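You operate a simulated robot arm through the tools that you are given. There is no shell and no other tool. Be economical: measure what you need, move in short steps, check, and stop when the job is done.

You run a simulated robot arm. Do the job below in one go: nothing can be reset, and whatever is moved stays where it is left.

JOB
Tighten the yellow screw, then the blue screw, at 10 N m.
Fine: set the torque dial first, one run each with the brown driver, driver back in the brown holder.

Only the result counts: the job must be done as asked and must still hold three seconds after the hand-in. Knocking over, shifting, dropping, spilling or breaking anything else fails it.

ROBOT AND FRAMES
A 6-joint arm with a two-finger parallel gripper, fixed in place. Base frame: the origin is at the foot of the arm, x ahead of it, y to its left, z up; the work surface is at about z = 0.64. Units: m, rad, N and s.
With the tool pointing down near the work surface it reaches from about 0.18 to 0.62 m from the base axis. Its first joint turns from -1.152 to 1.152 rad. Payload 2.7 kg.
The tool frame sits at the grasp point between the pads (the TCP): z along the fingers, y along the line on which they close. The tips reach 0.023 m beyond it. Largest opening 0.094 m; finger width 0.038, thickness 0.01; the body of the gripper, 0.054 by 0.096 m, starts 0.039 m behind the TCP.
Orientation is that of the tool frame in the base frame, as [roll, pitch, yaw] about the fixed x, y, z axes, in that order (R = Rz(yaw) Ry(pitch) Rx(roll)). With the fingers straight down and closing along the base's y, the tool's x points along the base's -x, its y along +y and its z along -z.

CONTROLS
- The arm moves only by the tool jog_arm. Its arguments are lists of equal length, an entry for each row: "xyz": the shift along the tool's x, y, z in units of 30 mm (1.0 is 30 mm), a list of three; "rotation": the turn, a rotation vector about the tool's x, y, z in units of 5 degrees (1.0 is 5 degrees), a list of three. In form: {"xyz": [[x, y, z], ...], "rotation": [[wx, wy, wz], ...]}. A call has 1 to 10 rows; each row shifts and turns the commanded pose from where the row before left it, along the tool's axes as they then stand. "gripper" is the opening in per cent of the stroke, from 0 (shut) to 100 (fully open), set as the call begins (left out, the last holds). A call with a number of a shift or a turn outside -1 to 1 is refused whole. Each row takes 0.2 s and may step no farther than 0.05 m and 0.15 rad from the row before; otherwise, or with a gripper value out of range, the whole call is refused. Where a pose cannot be reached the arm comes as near as it can. A force on the tool above 40 N (or 10 N above the force at the start of the call, whichever is more), or a blocked arm, ends the call early, and 0.2 s more pass. Each finger travels about 0.045 m/s and halts on what it meets, pressing with about 29 N; the grip force reading is that of the motor and also rises with nothing between the fingers. The clock runs only during rows and for 0.2 s after the last one: add rows that do not move to give the fingers time. It gives the time, the measured TCP pose, the force on the tool (base axes), the opening and the grip force at its end, in the units of the frame above (readings bear some noise).
- Cameras (640 x 400 px; columns grow to the right, rows downward): "scene" is fixed at [0.0807, -0.4369, 1.4021]; the picture's right is [0.73, -0.68, 0.00], its down [-0.40, -0.43, -0.81] and it looks along [0.55, 0.59, -0.59] (base axes); focal length 354 px, centre (320, 200). "wrist" rides on the gripper at [0.086, 0.016, -0.075] in the tool frame; the picture's right is [-0.18, 0.98, 0.00], its down [-0.58, -0.11, -0.81] and it looks along [-0.79, -0.15, 0.59] (tool axes); focal length 243 px, centre (320, 200). There is no depth. A picture from a camera that has moved, and an enlarged one, comes with that camera's place and axes in the base frame and with its lens.
- get_image(camera): a new picture of that camera. It takes no simulated time.
- inspect(camera, box): a new picture of the part [left, top, right, bottom] of that camera's present view, enlarged. It takes no simulated time.
- job_done(): hands the job in; it is judged then, once.

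Work in short steps. Places have to be worked out from the pictures, the camera data and where the tool is seen: move nearer, look again, correct. Check each grasp and each placing, and mend what went wrong. You have 120 turns and 64 pictures in all, those below and enlarged ones among them. Open the gripper and draw the arm clear of the work before you hand the job in, unless the task says otherwise; then end with one line.

The tools are called after "Call:" as name(argument=value, ...) on one line, values as JSON. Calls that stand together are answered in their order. jog_arm: Moves the arm, as the interface text tells. Its arguments: {"type":"object","properties":{"xyz":{"type":"array","items":{"type":"array","items":{"type":"number"}}},"rotation":{"type":"array","items":{"type":"array","items":{"type":"number"}}},"gripper":{"type":"number"}},"required":["xyz","rotation"]} The other tools are called the same way: get_image (camera) takes a picture; inspect (camera, box) takes an enlarged picture of a part of a camera's view; job_done () hands the job in.

At the start:

```text
time: 0.0
tcp_pos: [0.3367, 0.0513, 1.0619]
ee_rot: [-3.141, 0.0, 3.141]
force: [0.6, 0.1, 0.6]
finger_gap: 0.0939
finger_force: 0.0
```

scene: 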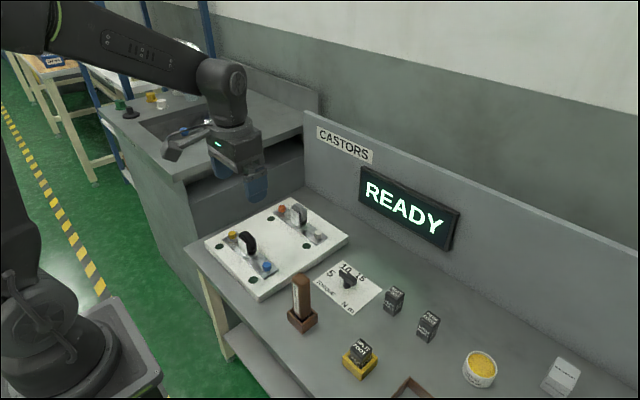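
wrist: 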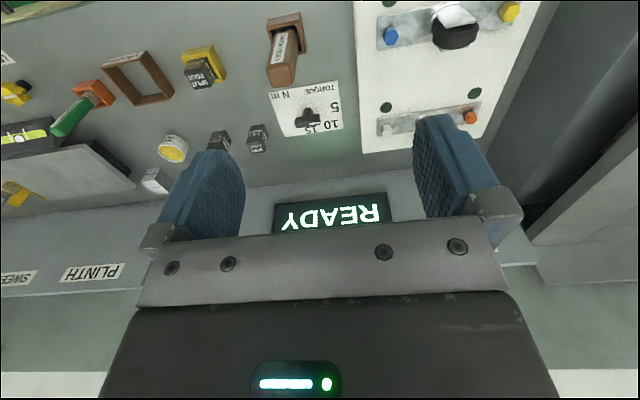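

The pictures show the board with screws, a torque dial card, a brown driver in a brown holder. I'll enlarge these areas first.

Call:
inspect(camera="scene", box=[190, 180, 400, 311])

Call:
inspect(camera="scene", box=[270, 250, 510, 400])

Call:
inspect(camera="wrist", box=[240, 0, 560, 200])

```text
3.05 times, centred on (295, 246) of scene
camera zoom: at [0.0807, -0.4369, 1.4021], right [0.73, -0.68, 0.0], down [-0.4, -0.43, -0.81], along [0.55, 0.59, -0.59], focal length 1078 px, centre (396, 61)
```

zoom: 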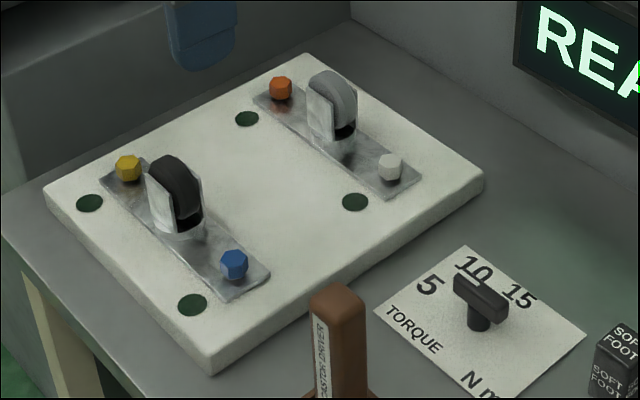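

```text
2.67 times, centred on (390, 325) of scene
camera zoom: at [0.0807, -0.4369, 1.4021], right [0.73, -0.68, 0.0], down [-0.4, -0.43, -0.81], along [0.55, 0.59, -0.59], focal length 943 px, centre (133, -133)
```

zoom: 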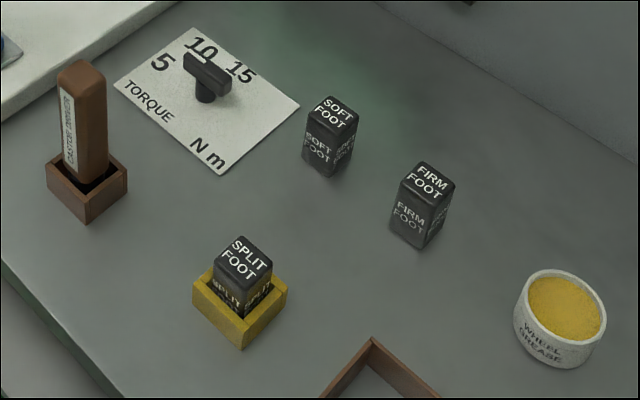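

```text
2.00 times, centred on (400, 100) of wrist
camera zoom: at [0.2514, 0.0684, 1.1359], right [0.18, 0.98, 0.0], down [0.58, -0.11, 0.81], along [0.79, -0.15, -0.59], focal length 485 px, centre (160, 400)
```

zoom: 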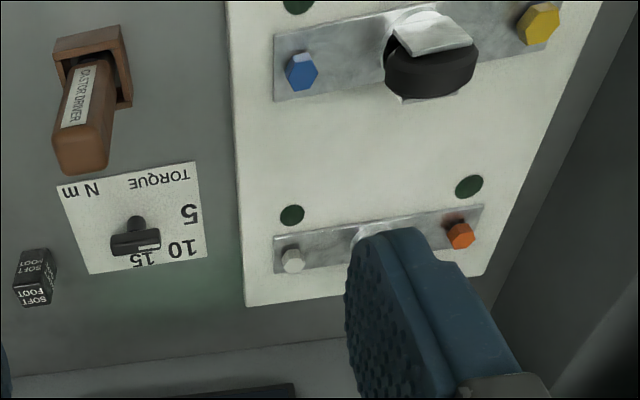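

I estimate the dial at about (0.57,-0.02), the driver at (0.40,-0.03) with its top near z 0.82, blue at (0.43,0.15) and yellow at (0.43,0.32). I'll move above the driver, staying high, to look at the dial.

Call:
jog_arm(xyz=[[-0.5, -0.68, 0.9], [-0.5, -0.68, 0.9], [-0.5, -0.68, 0.9], [-0.5, -0.68, 0.9]], rotation=[[0, 0, 0], [0, 0, 0], [0, 0, 0], [0, 0, 0]])

Call:
get_image(camera="wrist")

Call:
inspect(camera="wrist", box=[260, 60, 420, 160])

```text
time: 1.0
tcp_pos: [0.3973, -0.0328, 0.9526]
ee_rot: [3.141, 0.0, -3.141]
force: [0.4, -0.2, -0.5]
finger_gap: 0.0942
finger_force: 0.0
```

```text
58 pictures are left
camera wrist: at [0.3118, -0.0149, 1.0273], right [0.18, 0.98, 0.0], down [0.58, -0.11, 0.81], along [0.79, -0.15, -0.59], focal length 243 px, centre (320, 200)
```

wrist: 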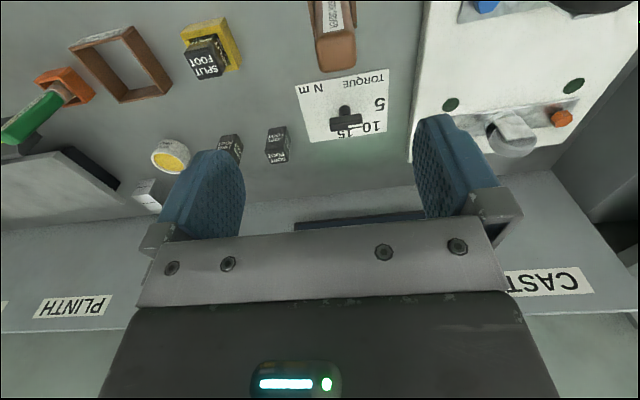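

```text
4.00 times, centred on (340, 110) of wrist
camera zoom: at [0.3118, -0.0149, 1.0273], right [0.18, 0.98, 0.0], down [0.58, -0.11, 0.81], along [0.79, -0.15, -0.59], focal length 970 px, centre (240, 560)
```

zoom: 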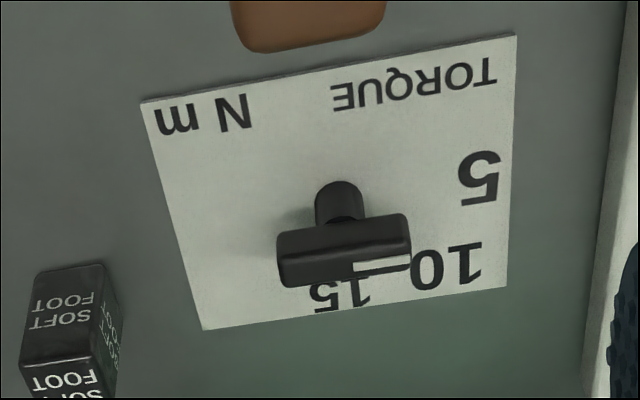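

The white mark on the dial's bar points to +y, at 5; 10 lies about 45° clockwise from above. The dial centre is about (0.569,-0.019) with its top near z 0.69. I'll turn the gripper 90° so that it closes along x across the bar.

Call:
jog_arm(xyz=[[0, 0, 0], [0, 0, 0], [0, 0, 0], [0, 0, 0], [0, 0, 0], [0, 0, 0], [0, 0, 0], [0, 0, 0], [0, 0, 0]], rotation=[[0, 0, -1], [0, 0, -1], [0, 0, -1], [0, 0, -1], [0, 0, -1], [0, 0, -1], [0, 0, -1], [0, 0, -1], [0, 0, -1]])

Call:
jog_arm(xyz=[[0, 0, 0], [0, 0, 0], [0, 0, 0], [0, 0, 0], [0, 0, 0], [0, 0, 0], [0, 0, 0], [0, 0, 0], [0, 0, 0]], rotation=[[0, 0, -1], [0, 0, -1], [0, 0, -1], [0, 0, -1], [0, 0, -1], [0, 0, -1], [0, 0, -1], [0, 0, -1], [0, 0, -1]])

```text
time: 3.0
tcp_pos: [0.397, -0.0318, 0.9532]
ee_rot: [3.141, 0.0, -2.354]
force: [0.4, -0.8, -0.1]
finger_gap: 0.0939
finger_force: 0.1
```

```text
time: 5.0
tcp_pos: [0.3978, -0.0318, 0.9519]
ee_rot: [3.141, 0.0, -1.57]
force: [-0.8, -0.2, 0.7]
finger_gap: 0.0939
finger_force: 0.0
```

Now I move over the dial at z ≈ 0.80, with tool y being base -x and tool x being base -y.

Call:
jog_arm(xyz=[[-0.07, -0.95, 0.1], [-0.07, -0.95, 0.1], [-0.07, -0.95, 0.7], [-0.07, -0.95, 0.9], [-0.07, -0.95, 1], [-0.07, -0.95, 1], [0, 0, 1], [0, 0, 0]], rotation=[[0, 0, 0], [0, 0, 0], [0, 0, 0], [0, 0, 0], [0, 0, 0], [0, 0, 0], [0, 0, 0], [0, 0, 0]])

Call:
get_image(camera="wrist")

Call:
inspect(camera="scene", box=[260, 200, 420, 300])

```text
time: 6.8
tcp_pos: [0.5677, -0.0193, 0.8068]
ee_rot: [-3.14, 0.001, -1.57]
force: [0.4, -0.3, -0.2]
finger_gap: 0.0941
finger_force: 0.1
```

```text
56 pictures are left
camera wrist: at [0.5521, -0.1039, 0.8823], right [-0.98, 0.18, 0.0], down [0.11, 0.58, 0.81], along [0.15, 0.79, -0.59], focal length 243 px, centre (320, 200)
```

wrist: 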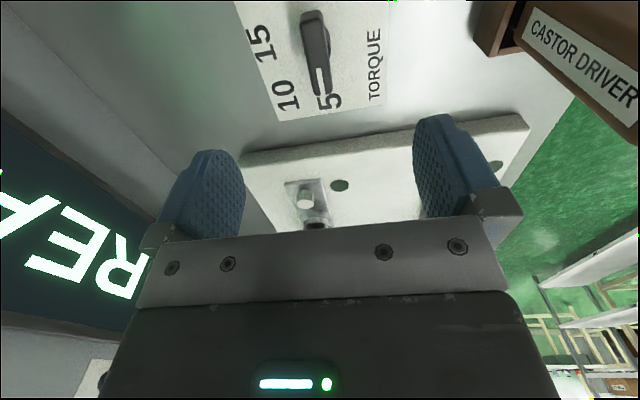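

```text
4.00 times, centred on (340, 250) of scene
camera zoom: at [0.0807, -0.4369, 1.4021], right [0.73, -0.68, 0.0], down [-0.4, -0.43, -0.81], along [0.55, 0.59, -0.59], focal length 1414 px, centre (240, 0)
```

zoom: 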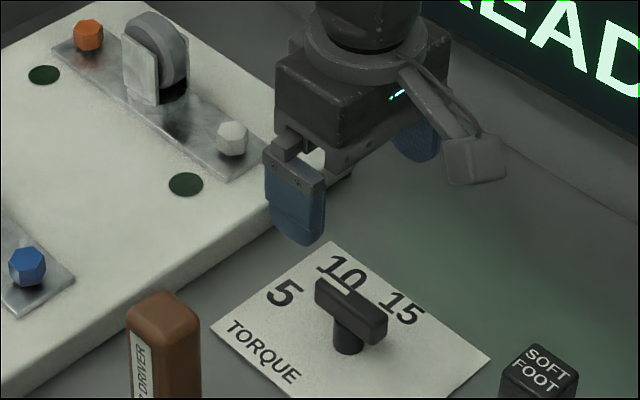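

The bar's centre comes out at (0.569,-0.022) at about 86°. I descend to z 0.69 with the opening reduced a bit, then check.

Call:
jog_arm(xyz=[[0.03, 0, 0.95], [0.03, 0, 0.95], [0, 0, 0.95], [0, 0, 0.95], [0, 0, 0]], rotation=[[0, 0, 0.4], [0, 0, 0.4], [0, 0, 0], [0, 0, 0], [0, 0, 0]], gripper=60)

Call:
inspect(camera="scene", box=[280, 230, 400, 305])

```text
time: 8.0
tcp_pos: [0.5673, -0.0193, 0.6966]
ee_rot: [-3.141, 0.001, -1.642]
force: [-0.4, 0.9, 0.1]
finger_gap: 0.0566
finger_force: 0.0
```

```text
5.33 times, centred on (340, 268) of scene
camera zoom: at [0.0807, -0.4369, 1.4021], right [0.73, -0.68, 0.0], down [-0.4, -0.43, -0.81], along [0.55, 0.59, -0.59], focal length 1886 px, centre (213, -160)
```

zoom: 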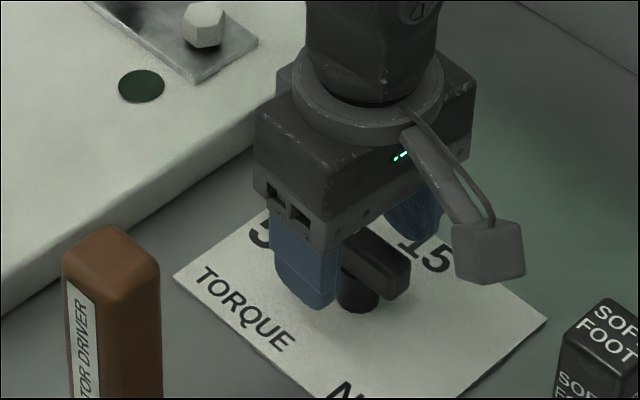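

The fingers straddle the bar. I lower 6 mm and close.

Call:
jog_arm(xyz=[[0, 0, 0.2], [0, 0, 0], [0, 0, 0], [0, 0, 0], [0, 0, 0]], rotation=[[0, 0, 0], [0, 0, 0], [0, 0, 0], [0, 0, 0], [0, 0, 0]], gripper=0)

```text
time: 9.2
tcp_pos: [0.5698, -0.0206, 0.6898]
ee_rot: [-3.136, 0.0, -1.642]
force: [23.6, -5.2, -9.1]
finger_gap: 0.0171
finger_force: 44.6
```

The bar is gripped (gap 17 mm), with a side force suggesting the centre is slightly farther in +x. I relieve that and turn 40° clockwise.

Call:
jog_arm(xyz=[[0, -0.08, 0], [0, 0, 0], [0, 0, 0], [0, 0, 0], [0, 0, 0], [0, 0, 0], [0, 0, 0], [0, 0, 0], [0, 0, 0]], rotation=[[0, 0, 0], [0, 0, 1], [0, 0, 1], [0, 0, 1], [0, 0, 1], [0, 0, 1], [0, 0, 1], [0, 0, 1], [0, 0, 1]])

Call:
get_image(camera="wrist")

Call:
get_image(camera="scene")

```text
time: 10.3
tcp_pos: [0.5695, -0.0201, 0.6903]
ee_rot: [3.135, -0.001, -1.93]
force: [-11.1, -0.5, 8.9]
finger_gap: 0.0171
finger_force: 45.3
stopped in row 5: the force on the tool passed its limit (the readings are from after the stop); the commanded pose is now the measured one
```

```text
53 pictures are left
camera wrist: at [0.5251, -0.0939, 0.765], right [-0.86, 0.52, 0.01], down [0.31, 0.51, 0.8], along [0.41, 0.69, -0.59], focal length 243 px, centre (320, 200)
```

wrist: 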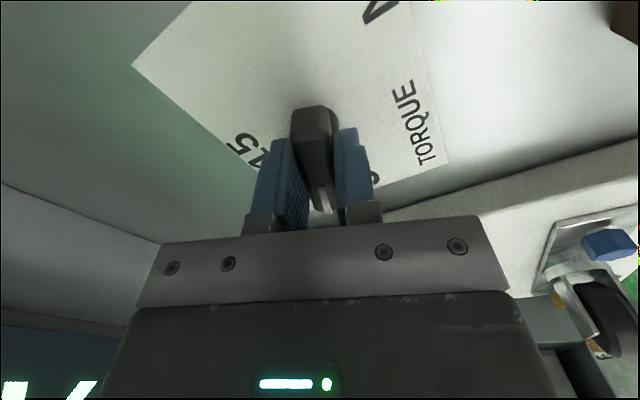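

```text
52 pictures are left
```

scene: 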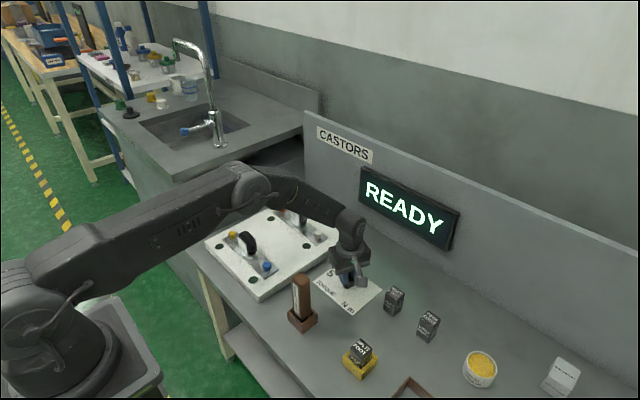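

The dial is turning with the gripper (now about 16° on). I continue in smaller steps.

Call:
jog_arm(xyz=[[0, 0, 0], [0, 0, 0], [0, 0, 0], [0, 0, 0], [0, 0, 0], [0, 0, 0]], rotation=[[0, 0, 0.6], [0, 0, 0.6], [0, 0, 0.6], [0, 0, 0.6], [0, 0, 0.6], [0, 0, 0.6]])

```text
time: 11.7
tcp_pos: [0.57, -0.02, 0.6904]
ee_rot: [3.137, -0.004, -2.244]
force: [-20.2, -0.6, 18.0]
finger_gap: 0.0168
finger_force: 45.1
```

About 34° turned; bar bearing near 51°. I add another 5° and then release to look.

Call:
jog_arm(xyz=[[0, 0, 0], [0, 0, 0], [0, 0, 0]], rotation=[[0, 0, 0.6], [0, 0, 0.5], [0, 0, 0]])

Call:
jog_arm(xyz=[[0, 0, 0], [0, 0, 0], [0, 0, 0], [0, 0, -1], [0, 0, -1], [0, 0, -1], [0, 0, -1], [0, 0, 0]], rotation=[[0, 0, 0], [0, 0, 0], [0, 0, 0], [0, 0, 0], [0, 0, 0], [0, 0, 0], [0, 0, 0], [0, 0, 0]], gripper=60)

Call:
get_image(camera="wrist")

Call:
inspect(camera="scene", box=[280, 230, 400, 305])

```text
time: 12.5
tcp_pos: [0.5705, -0.02, 0.6893]
ee_rot: [3.135, -0.006, -2.341]
force: [-25.3, 1.3, 25.6]
finger_gap: 0.0169
finger_force: 45.3
```

```text
time: 14.3
tcp_pos: [0.5693, -0.0218, 0.8108]
ee_rot: [3.137, -0.006, -2.337]
force: [-0.5, -0.8, -0.2]
finger_gap: 0.0565
finger_force: 0.1
```

```text
51 pictures are left
camera wrist: at [0.4982, -0.071, 0.8849], right [-0.58, 0.82, 0.0], down [0.49, 0.34, 0.8], along [0.65, 0.47, -0.6], focal length 243 px, centre (320, 200)
```

wrist: 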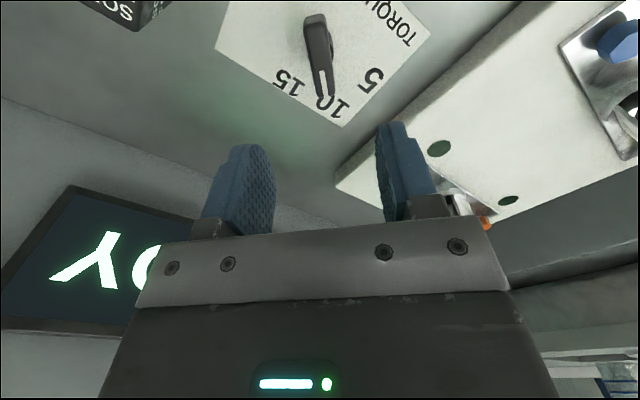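

```text
5.33 times, centred on (340, 268) of scene
camera zoom: at [0.0807, -0.4369, 1.4021], right [0.73, -0.68, 0.0], down [-0.4, -0.43, -0.81], along [0.55, 0.59, -0.59], focal length 1886 px, centre (213, -160)
```

zoom: 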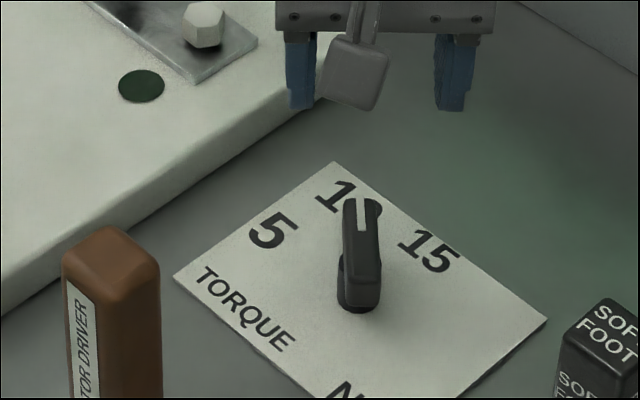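

Call:
inspect(camera="wrist", box=[220, 0, 420, 125])

```text
3.20 times, centred on (320, 62) of wrist
camera zoom: at [0.4982, -0.071, 0.8849], right [-0.58, 0.82, 0.0], down [0.49, 0.34, 0.8], along [0.65, 0.47, -0.6], focal length 776 px, centre (320, 640)
```

zoom: 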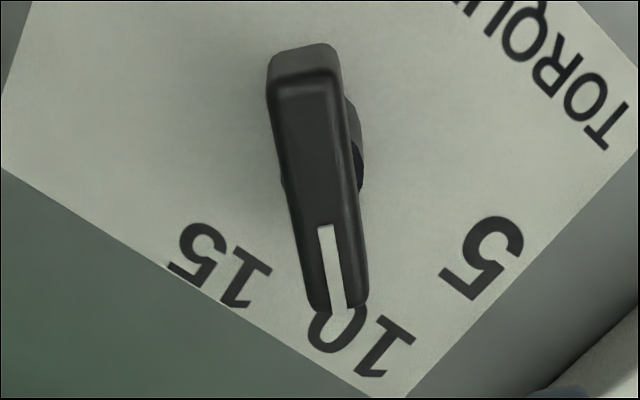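

The dial's bar bears 45.4° and the mark sits on 10 — good. Now I go up and turn the gripper back to close along y for grasping the driver.

Call:
jog_arm(xyz=[[0, 0, -0.5], [0, 0, -0.5], [0, 0, -0.5], [0, 0, -0.5], [0, 0, -0.5], [0, 0, -0.5], [0, 0, -0.5], [0, 0, -0.5], [0, 0, -0.5], [0, 0, 0]], rotation=[[0, 0, 1], [0, 0, 1], [0, 0, 1], [0, 0, 1], [0, 0, 1], [0, 0, 1], [0, 0, 1], [0, 0, 1], [0, 0, 1], [0, 0, 0.22]], gripper=100)

Call:
jog_arm(xyz=[[0.95, 0, 0.1], [0.95, 0, 0.1], [0.95, 0, 0.1], [0.95, 0, 0.1], [0.95, 0, 0.1], [0.95, 0, 0], [0.95, 0, 0], [0.95, 0, 0], [0.95, 0, 0], [0, 0, 0]], rotation=[[0, 0, 0], [0, 0, 0], [0, 0, 0], [0, 0, 0], [0, 0, 0], [0, 0, 0], [0, 0, 0], [0, 0, 0], [0, 0, 0], [0, 0, 0]])

Call:
get_image(camera="wrist")

Call:
inspect(camera="scene", box=[250, 250, 370, 325])

```text
time: 16.5
tcp_pos: [0.5724, -0.0195, 0.945]
ee_rot: [-3.14, -0.004, 3.137]
force: [-0.4, 0.5, 0.9]
finger_gap: 0.0941
finger_force: 0.2
```

```text
time: 18.7
tcp_pos: [0.3126, -0.0218, 0.9307]
ee_rot: [3.141, -0.005, 3.138]
force: [0.3, 0.0, 0.2]
finger_gap: 0.094
finger_force: 0.1
```

```text
48 pictures are left
camera wrist: at [0.228, -0.0034, 1.0056], right [0.19, 0.98, 0.0], down [0.59, -0.11, 0.8], along [0.79, -0.15, -0.6], focal length 243 px, centre (320, 200)
```

wrist: 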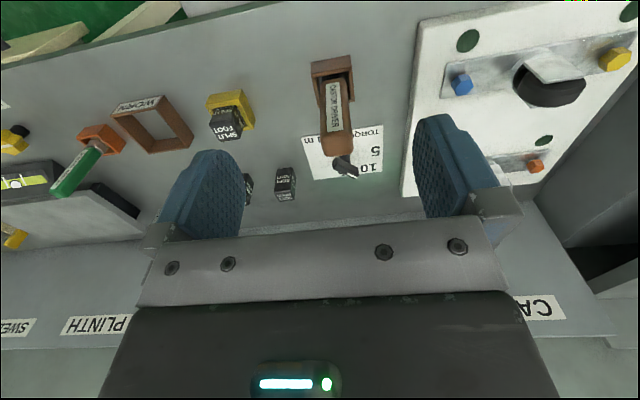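

```text
5.33 times, centred on (310, 288) of scene
camera zoom: at [0.0806, -0.4369, 1.4021], right [0.73, -0.68, 0.0], down [-0.4, -0.43, -0.81], along [0.55, 0.59, -0.59], focal length 1886 px, centre (373, -267)
```

zoom: 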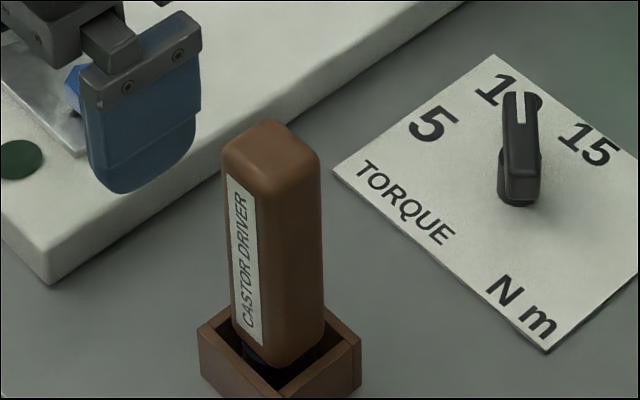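

Call:
inspect(camera="wrist", box=[270, 40, 430, 140])

Call:
inspect(camera="wrist", box=[430, 0, 640, 131])

```text
4.00 times, centred on (350, 90) of wrist
camera zoom: at [0.228, -0.0034, 1.0056], right [0.19, 0.98, 0.0], down [0.59, -0.11, 0.8], along [0.79, -0.15, -0.6], focal length 970 px, centre (200, 640)
```

zoom: 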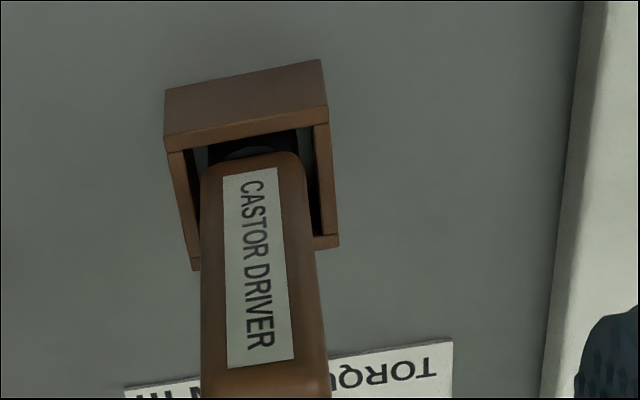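

```text
3.05 times, centred on (535, 66) of wrist
camera zoom: at [0.228, -0.0034, 1.0056], right [0.19, 0.98, 0.0], down [0.59, -0.11, 0.8], along [0.79, -0.15, -0.6], focal length 739 px, centre (-335, 610)
```

zoom: 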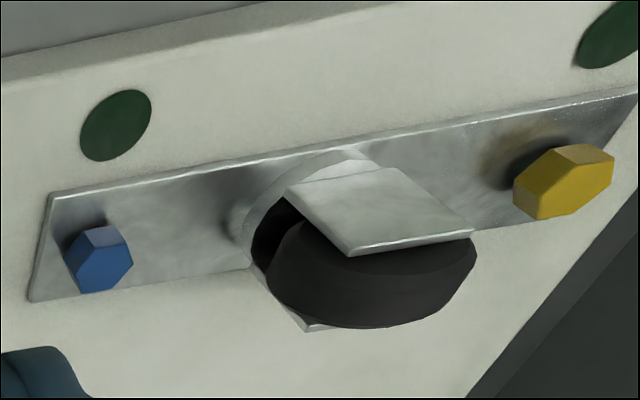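

The driver's centre works out to (0.409,-0.018), handle 33 mm wide, top near 0.80–0.81, axis-aligned. I move over it and descend with open fingers to z 0.787.

Call:
jog_arm(xyz=[[-0.8, 0.03, 0], [-0.8, 0.03, 0], [-0.8, 0.03, 0], [-0.8, 0.03, 0], [0, 0, 0.9], [0, 0, 0.9], [0, 0, 0.9], [0, 0, 0.9], [0, 0, 0.9], [0, 0, 0.2]], rotation=[[0, -0.057, 0], [0, 0, 0], [0, 0, 0], [0, 0, 0], [0, 0, 0], [0, 0, 0], [0, 0, 0], [0, 0, 0], [0, 0, 0], [0, 0, 0]])

Call:
inspect(camera="scene", box=[240, 230, 400, 330])

```text
time: 20.9
tcp_pos: [0.4103, -0.0157, 0.7878]
ee_rot: [3.142, 0.001, 3.14]
force: [-0.7, 0.0, 0.1]
finger_gap: 0.0939
finger_force: 0.1
```

```text
4.00 times, centred on (320, 280) of scene
camera zoom: at [0.0807, -0.4369, 1.4021], right [0.73, -0.68, 0.0], down [-0.4, -0.43, -0.81], along [0.55, 0.59, -0.59], focal length 1414 px, centre (320, -120)
```

zoom: 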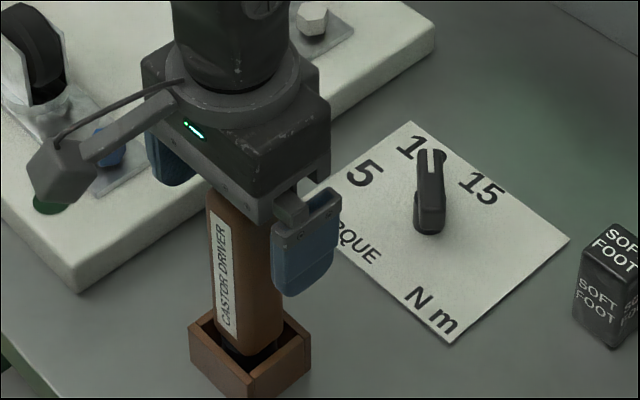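

The fingers straddle the handle with no contact. I close on it.

Call:
jog_arm(xyz=[[0, -0.06, 0], [0, 0, 0], [0, 0, 0], [0, 0, 0], [0, 0, 0], [0, 0, 0]], rotation=[[0, 0, 0], [0, 0, 0], [0, 0, 0], [0, 0, 0], [0, 0, 0], [0, 0, 0]], gripper=0)

```text
time: 22.3
tcp_pos: [0.4112, -0.0181, 0.79]
ee_rot: [-3.141, -0.001, 3.142]
force: [-0.5, -1.5, 1.6]
finger_gap: 0.0359
finger_force: 29.1
```

Gripped at 36 mm with hardly any side force. I lift straight up 150 mm.

Call:
jog_arm(xyz=[[0, 0, -0.3], [0, 0, -0.6], [0, 0, -0.8], [0, 0, -0.8], [0, 0, -0.8], [0, 0, -0.8], [0, 0, -0.8], [0, 0, 0]], rotation=[[0, 0, 0], [0, 0, 0], [0, 0, 0], [0, 0, 0], [0, 0, 0], [0, 0, 0], [0, 0, 0], [0, 0, 0]])

Call:
get_image(camera="scene")

Call:
inspect(camera="scene", box=[220, 160, 400, 340])

```text
time: 24.1
tcp_pos: [0.4112, -0.0182, 0.9364]
ee_rot: [-3.141, 0.001, 3.141]
force: [-0.4, 0.6, -4.2]
finger_gap: 0.0359
finger_force: 28.5
```

```text
43 pictures are left
```

scene: 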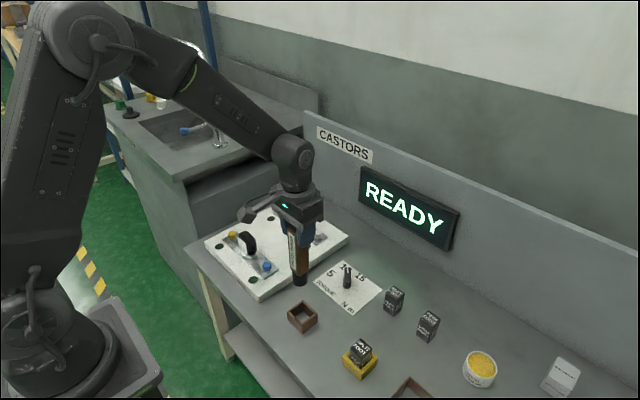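

```text
2.22 times, centred on (310, 250) of scene
camera zoom: at [0.0807, -0.4369, 1.4021], right [0.73, -0.68, 0.0], down [-0.4, -0.43, -0.81], along [0.55, 0.59, -0.59], focal length 786 px, centre (342, 89)
```

zoom: 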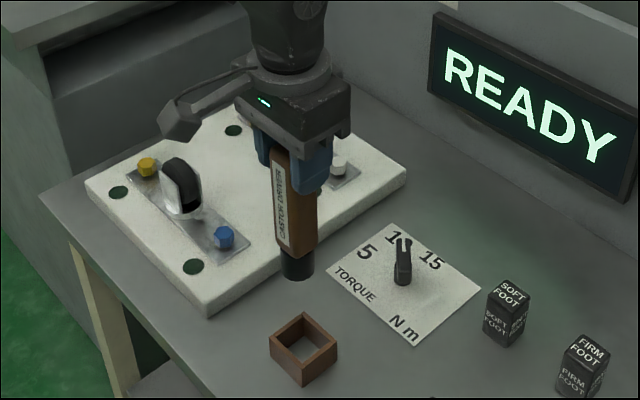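

Driver is out; its round socket ends about 0.144 m below the TCP. Both views put the head tops near z 0.70: blue (0.427,0.145), yellow (0.426,0.315). I rise a little and cross to just short of the yellow screw.

Call:
jog_arm(xyz=[[0, 0, -0.8], [-0.1, 1, 0], [-0.1, 1, 0], [-0.1, 1, 0], [-0.1, 1, 0], [-0.1, 1, 0], [0, 1, 0], [0, 1, 0], [0, 1, 0], [0, 1, 0]], rotation=[[0, 0, 0], [0, 0, 0], [0, 0, 0], [0, 0, 0], [0, 0, 0], [0, 0, 0], [0, 0, 0], [0, 0, 0], [0, 0, 0], [0, 0, 0]])

Call:
jog_arm(xyz=[[0, 1, 0], [0, 1, 0], [0, 0.1, 0.4], [0, 0, 0.4], [0, 0, 0]], rotation=[[0, 0, 0], [0, 0, 0], [0, 0, 0], [0, 0, 0], [0, 0, 0]])

Call:
inspect(camera="scene", box=[190, 170, 310, 290])

Call:
get_image(camera="wrist")

```text
time: 26.3
tcp_pos: [0.4268, 0.2521, 0.9602]
ee_rot: [3.141, -0.001, 3.138]
force: [0.6, 1.0, -4.5]
finger_gap: 0.0359
finger_force: 29.2
```

```text
time: 27.5
tcp_pos: [0.4283, 0.3162, 0.936]
ee_rot: [3.141, 0.001, 3.139]
force: [0.3, 0.6, -4.8]
finger_gap: 0.036
finger_force: 29.1
```

```text
3.33 times, centred on (250, 230) of scene
camera zoom: at [0.0807, -0.4368, 1.4021], right [0.73, -0.68, 0.0], down [-0.4, -0.43, -0.81], along [0.55, 0.59, -0.59], focal length 1179 px, centre (553, 100)
```

zoom: 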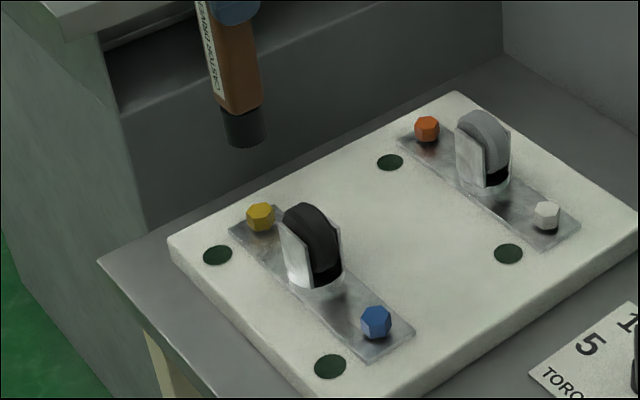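

```text
40 pictures are left
camera wrist: at [0.3416, 0.3334, 1.0108], right [0.19, 0.98, 0.0], down [0.58, -0.11, 0.81], along [0.79, -0.15, -0.59], focal length 243 px, centre (320, 200)
```

wrist: 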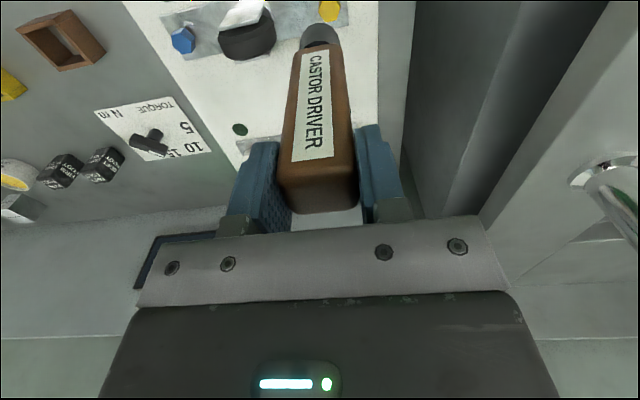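

The socket seems roughly above the yellow screw in the scene view. I enlarge the wrist view for cross-checking.

Call:
inspect(camera="wrist", box=[270, 0, 398, 80])

```text
5.00 times, centred on (334, 40) of wrist
camera zoom: at [0.3416, 0.3334, 1.0108], right [0.19, 0.98, 0.0], down [0.58, -0.11, 0.81], along [0.79, -0.15, -0.59], focal length 1213 px, centre (250, 1000)
```

zoom: 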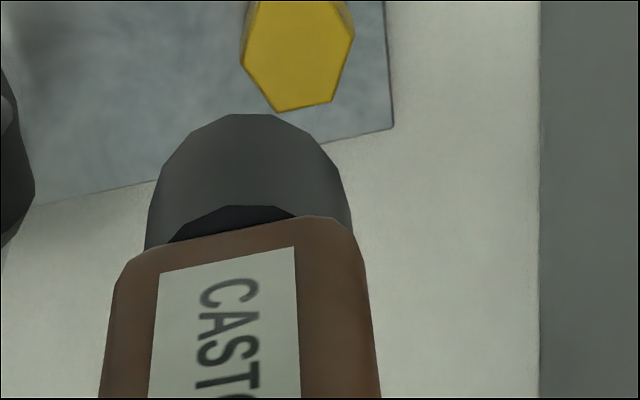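

The wrist view puts the yellow head at about (0.428,0.323–0.327), a few mm to +y. I shift +6 mm in y and descend 55 mm, then look again.

Call:
jog_arm(xyz=[[0, 0.2, 0.6], [0, 0, 0.6], [0, 0, 0.6], [0, 0, 0]], rotation=[[0, 0, 0], [0, 0, 0], [0, 0, 0], [0, 0, 0]])

Call:
inspect(camera="wrist", box=[270, 0, 398, 80])

Call:
inspect(camera="scene", box=[210, 190, 290, 240])

```text
time: 28.5
tcp_pos: [0.4258, 0.3211, 0.8827]
ee_rot: [-3.141, -0.002, 3.139]
force: [0.4, 0.1, -4.3]
finger_gap: 0.0359
finger_force: 28.7
```

```text
5.00 times, centred on (334, 40) of wrist
camera zoom: at [0.3409, 0.3398, 0.9571], right [0.19, 0.98, 0.0], down [0.58, -0.11, 0.81], along [0.79, -0.15, -0.59], focal length 1213 px, centre (250, 1000)
```

zoom: 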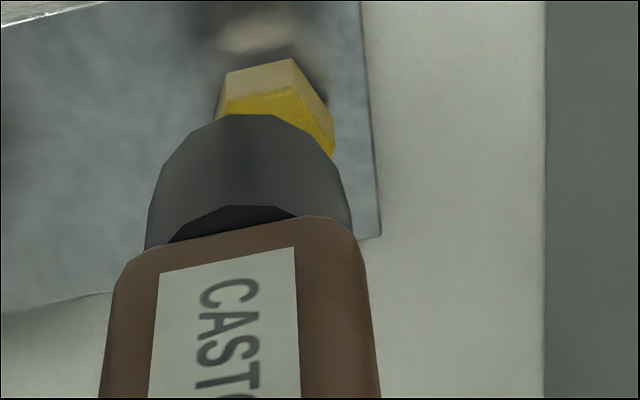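

```text
8.00 times, centred on (250, 215) of scene
camera zoom: at [0.0807, -0.4368, 1.4021], right [0.73, -0.68, 0.0], down [-0.4, -0.43, -0.81], along [0.55, 0.59, -0.59], focal length 2829 px, centre (880, 80)
```

zoom: 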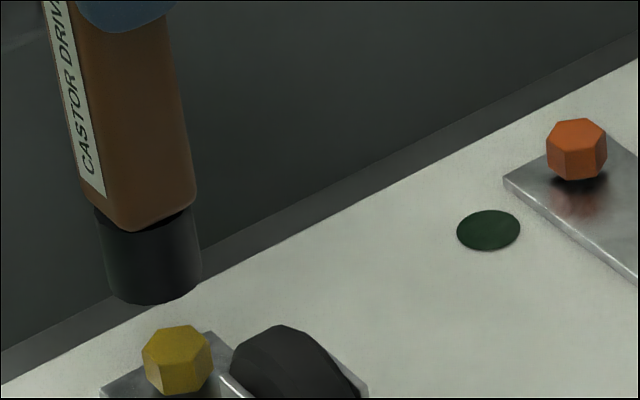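

Calibrated against the socket, the head's centre is about (0.429,0.322), top z ≈ 0.70, and the socket's bottom is at 0.737. I shift +3 mm x, +1 mm y and descend 25 mm, then check.

Call:
jog_arm(xyz=[[-0.09, 0.03, 0.3], [0, 0, 0.5], [0, 0, 0]], rotation=[[0, 0, 0], [0, 0, 0], [0, 0, 0]])

Call:
inspect(camera="wrist", box=[270, 0, 398, 80])

Call:
inspect(camera="scene", box=[210, 190, 290, 240])

```text
time: 29.3
tcp_pos: [0.4293, 0.3236, 0.8593]
ee_rot: [-3.141, 0.0, 3.139]
force: [-0.6, -0.9, -4.2]
finger_gap: 0.0359
finger_force: 28.8
```

```text
5.00 times, centred on (334, 40) of wrist
camera zoom: at [0.3434, 0.3409, 0.9334], right [0.19, 0.98, 0.0], down [0.58, -0.11, 0.81], along [0.79, -0.15, -0.59], focal length 1213 px, centre (250, 1000)
```

zoom: 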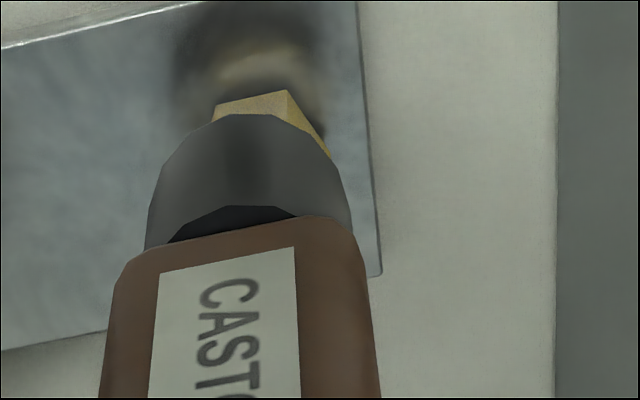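

```text
8.00 times, centred on (250, 215) of scene
camera zoom: at [0.0807, -0.4369, 1.4021], right [0.73, -0.68, 0.0], down [-0.4, -0.43, -0.81], along [0.55, 0.59, -0.59], focal length 2829 px, centre (880, 80)
```

zoom: 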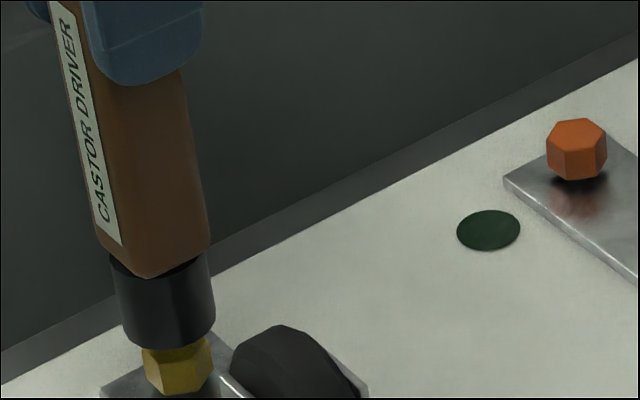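

The head looks about 1.5 mm further in +x; y looks right. I correct that, drop 8 mm more (still above the head) and check again.

Call:
jog_arm(xyz=[[-0.05, 0, 0.27], [0, 0, 0]], rotation=[[0, 0, 0], [0, 0, 0]])

Call:
inspect(camera="wrist", box=[270, 0, 398, 80])

Call:
inspect(camera="scene", box=[210, 190, 290, 240])

```text
time: 29.9
tcp_pos: [0.4323, 0.3232, 0.849]
ee_rot: [3.141, 0.0, 3.14]
force: [-0.5, 0.3, -4.3]
finger_gap: 0.036
finger_force: 29.1
```

```text
5.00 times, centred on (334, 40) of wrist
camera zoom: at [0.3452, 0.3409, 0.9251], right [0.19, 0.98, 0.0], down [0.58, -0.11, 0.81], along [0.79, -0.15, -0.59], focal length 1213 px, centre (250, 1000)
```

zoom: 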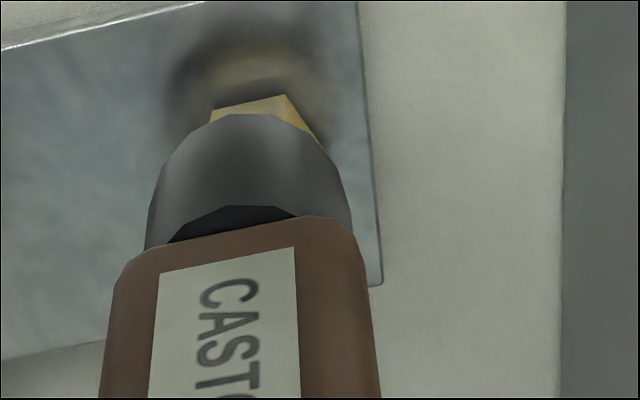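

```text
8.00 times, centred on (250, 215) of scene
camera zoom: at [0.0807, -0.4369, 1.4021], right [0.73, -0.68, 0.0], down [-0.4, -0.43, -0.81], along [0.55, 0.59, -0.59], focal length 2829 px, centre (880, 80)
```

zoom: 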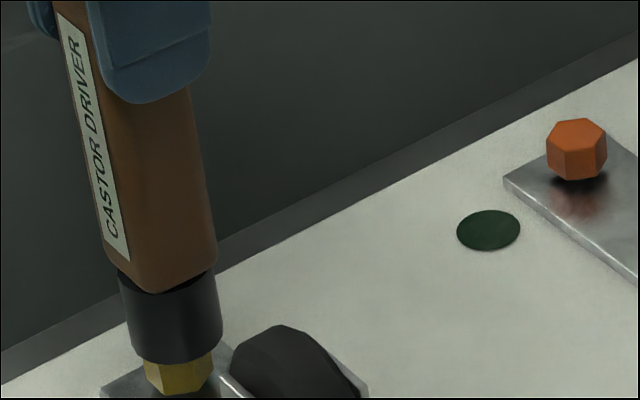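

In the scene view the socket's axis now meets the head's centre, with about 7 mm left. I descend in small steps, watching the force.

Call:
jog_arm(xyz=[[0, 0, 0.1], [0, 0, 0.1], [0, 0, 0.1], [0, 0, 0.1], [0, 0, 0]], rotation=[[0, 0, 0], [0, 0, 0], [0, 0, 0], [0, 0, 0], [0, 0, 0]])

Call:
get_image(camera="scene")

Call:
inspect(camera="scene", box=[210, 190, 290, 240])

```text
time: 31.0
tcp_pos: [0.4321, 0.3247, 0.8428]
ee_rot: [3.137, 0.005, 3.141]
force: [-1.6, -2.4, 5.2]
finger_gap: 0.036
finger_force: 28.7
stopped in row 5: the force on the tool passed its limit (the readings are from after the stop); the commanded pose is now the measured one
```

```text
32 pictures are left
```

scene: 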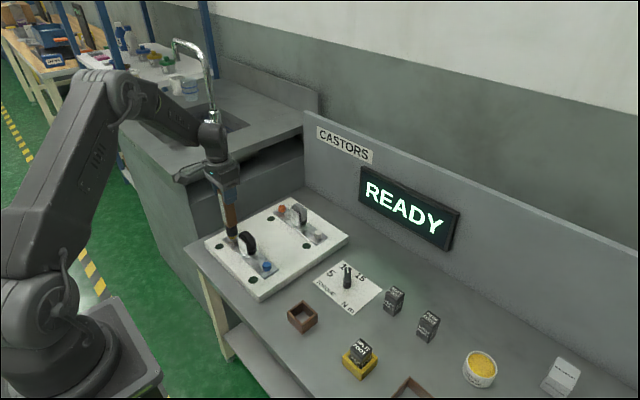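

```text
8.00 times, centred on (250, 215) of scene
camera zoom: at [0.0806, -0.437, 1.4021], right [0.73, -0.68, 0.0], down [-0.4, -0.43, -0.81], along [0.55, 0.59, -0.59], focal length 2829 px, centre (880, 80)
```

zoom: 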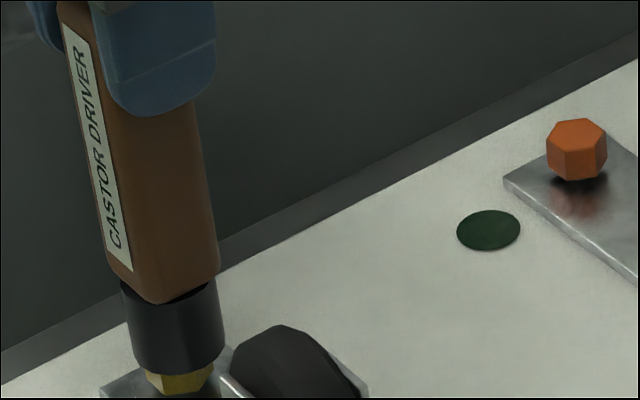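

Contact: the socket stands flush on the yellow head; the display still says READY. I apply a light steady press and hold, watching for a run.

Call:
jog_arm(xyz=[[0, 0, 0.04], [0, 0, 0], [0, 0, 0], [0, 0, 0], [0, 0, 0]], rotation=[[0, 0, 0], [0, 0, 0], [0, 0, 0], [0, 0, 0], [0, 0, 0]])

Call:
inspect(camera="scene", box=[190, 150, 490, 340])

```text
time: 32.2
tcp_pos: [0.4329, 0.3243, 0.8429]
ee_rot: [3.138, 0.007, 3.139]
force: [-7.3, -6.1, 27.2]
finger_gap: 0.0361
finger_force: 29.1
```

```text
2.11 times, centred on (340, 245) of scene
camera zoom: at [0.0801, -0.4373, 1.402], right [0.73, -0.68, 0.0], down [-0.4, -0.43, -0.81], along [0.55, 0.59, -0.59], focal length 744 px, centre (278, 105)
```

zoom: 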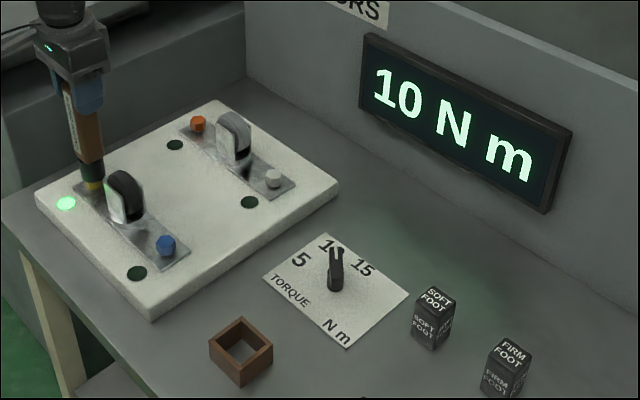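

The display reads 10 N m and the yellow screw's lamp is green. I lift off cleanly and cross to above the blue screw (about y 0.153).

Call:
jog_arm(xyz=[[0, 0, -0.2], [0, 0, -0.6], [0, 0, -0.9], [0, 0, -0.9], [0, 0, -0.9], [0, 0, -0.4], [0, 0, 0]], rotation=[[0.04, 0.07, 0], [0, 0, 0], [0, 0, 0], [0, 0, 0], [0, 0, 0], [0, 0, 0], [0, 0, 0]])

Call:
get_image(camera="scene")

```text
time: 33.8
tcp_pos: [0.4338, 0.3236, 0.9594]
ee_rot: [-3.142, -0.003, 3.14]
force: [-0.1, -0.1, -4.1]
finger_gap: 0.0358
finger_force: 29.2
```

```text
29 pictures are left
```

scene: 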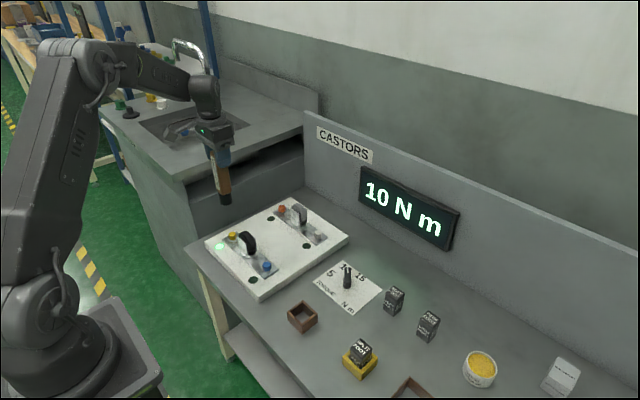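

The lamp stays lit. Now across to blue at height, then partly down.

Call:
jog_arm(xyz=[[0, -0.95, 0], [0, -0.95, 0], [0, -0.95, 0], [0, -0.95, 0], [0, -0.95, 0], [0, -0.95, 0], [0, 0, 0.7], [0, 0, 0.7], [0, 0, 0.7], [0, 0, 0]], rotation=[[0, 0, 0], [0, 0, 0], [0, 0, 0], [0, 0, 0], [0, 0, 0], [0, 0, 0], [0, 0, 0], [0, 0, 0], [0, 0, 0], [0, 0, 0]])

Call:
inspect(camera="wrist", box=[270, 0, 398, 80])

Call:
inspect(camera="scene", box=[230, 220, 310, 270])

```text
time: 36.0
tcp_pos: [0.4343, 0.1514, 0.8959]
ee_rot: [3.14, 0.0, 3.139]
force: [0.8, -0.1, -2.9]
finger_gap: 0.0361
finger_force: 28.8
```

```text
5.00 times, centred on (334, 40) of wrist
camera zoom: at [0.3487, 0.1697, 0.9707], right [0.19, 0.98, 0.0], down [0.58, -0.11, 0.81], along [0.79, -0.15, -0.59], focal length 1213 px, centre (250, 1000)
```

zoom: 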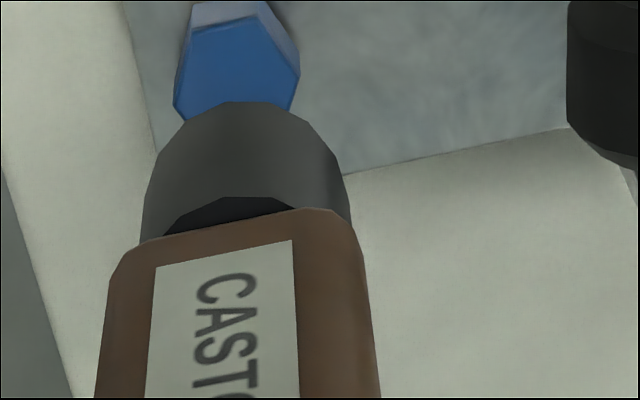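

```text
8.00 times, centred on (270, 245) of scene
camera zoom: at [0.0807, -0.4369, 1.4021], right [0.73, -0.68, 0.0], down [-0.4, -0.43, -0.81], along [0.55, 0.59, -0.59], focal length 2829 px, centre (720, -160)
```

zoom: 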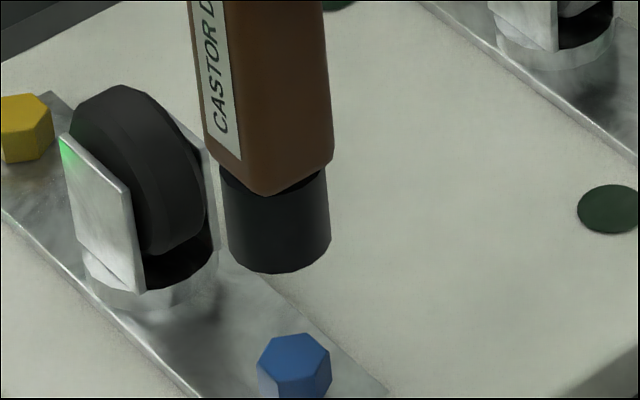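

Blue's head computes to about (0.433,0.150); the socket is close to above it. I shift −1 mm in y, descend 36 mm and check.

Call:
jog_arm(xyz=[[0, -0.04, 0.6], [0, 0, 0.6], [0, 0, 0]], rotation=[[0, 0, 0], [0, 0, 0], [0, 0, 0]])

Call:
inspect(camera="wrist", box=[270, 0, 398, 80])

Call:
inspect(camera="scene", box=[230, 225, 310, 275])

```text
time: 36.8
tcp_pos: [0.434, 0.1521, 0.8596]
ee_rot: [-3.14, -0.003, 3.14]
force: [-0.4, -0.3, -4.8]
finger_gap: 0.0359
finger_force: 29.3
```

```text
5.00 times, centred on (334, 40) of wrist
camera zoom: at [0.3472, 0.1695, 0.9342], right [0.19, 0.98, 0.0], down [0.58, -0.11, 0.81], along [0.79, -0.15, -0.59], focal length 1213 px, centre (250, 1000)
```

zoom: 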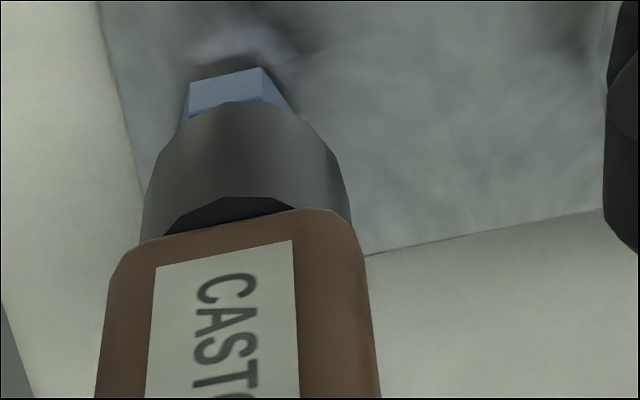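

```text
8.00 times, centred on (270, 250) of scene
camera zoom: at [0.0807, -0.4369, 1.4021], right [0.73, -0.68, 0.0], down [-0.4, -0.43, -0.81], along [0.55, 0.59, -0.59], focal length 2829 px, centre (720, -200)
```

zoom: 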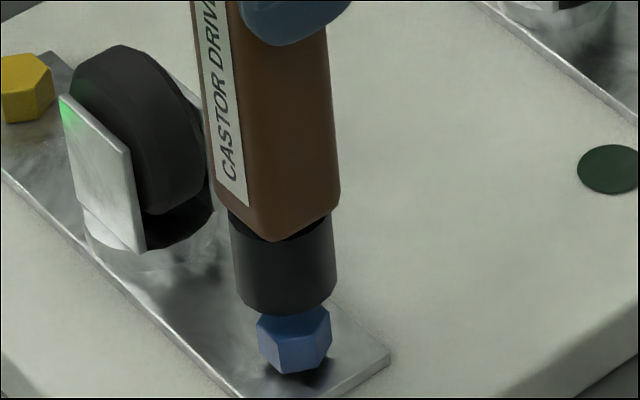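

Both views say the socket should go about 2.5 mm towards −y and slightly +x. I correct, drop 8 mm, and check.

Call:
jog_arm(xyz=[[-0.02, -0.085, 0.13], [0, 0, 0.13], [0, 0, 0]], rotation=[[0, 0, 0], [0, 0, 0], [0, 0, 0]])

Call:
inspect(camera="wrist", box=[270, 0, 398, 80])

Call:
inspect(camera="scene", box=[230, 225, 310, 275])

```text
time: 37.6
tcp_pos: [0.4343, 0.1496, 0.8531]
ee_rot: [-3.141, 0.002, 3.14]
force: [-0.3, -0.2, -4.6]
finger_gap: 0.0358
finger_force: 29.2
```

```text
5.00 times, centred on (334, 40) of wrist
camera zoom: at [0.3481, 0.1669, 0.9267], right [0.19, 0.98, 0.0], down [0.58, -0.11, 0.81], along [0.79, -0.15, -0.59], focal length 1213 px, centre (250, 1000)
```

zoom: 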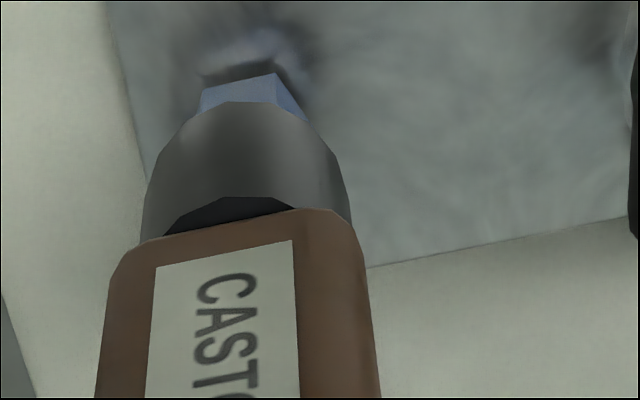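

```text
8.00 times, centred on (270, 250) of scene
camera zoom: at [0.0807, -0.4369, 1.4021], right [0.73, -0.68, 0.0], down [-0.4, -0.43, -0.81], along [0.55, 0.59, -0.59], focal length 2829 px, centre (720, -200)
```

zoom: 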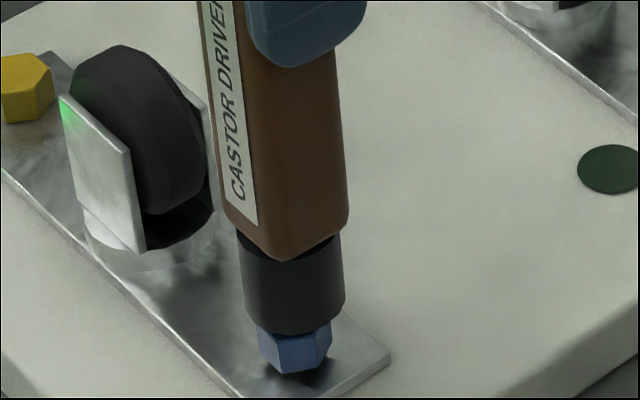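

Centred in both views. I descend in small steps towards contact.

Call:
jog_arm(xyz=[[0, 0, 0.1], [0, 0, 0.1], [0, 0, 0.05], [0, 0, 0]], rotation=[[0, 0, 0], [0, 0, 0], [0, 0, 0], [0, 0, 0]])

Call:
jog_arm(xyz=[[0, 0, 0.04], [0, 0, 0]], rotation=[[0, 0, 0], [0, 0, 0]])

```text
time: 38.6
tcp_pos: [0.434, 0.1495, 0.8433]
ee_rot: [3.141, -0.002, 3.14]
force: [-0.4, 0.2, -4.5]
finger_gap: 0.0358
finger_force: 28.9
```

```text
time: 39.2
tcp_pos: [0.4342, 0.1489, 0.844]
ee_rot: [3.142, 0.001, 3.14]
force: [-1.8, -1.0, 1.1]
finger_gap: 0.0357
finger_force: 29.3
```

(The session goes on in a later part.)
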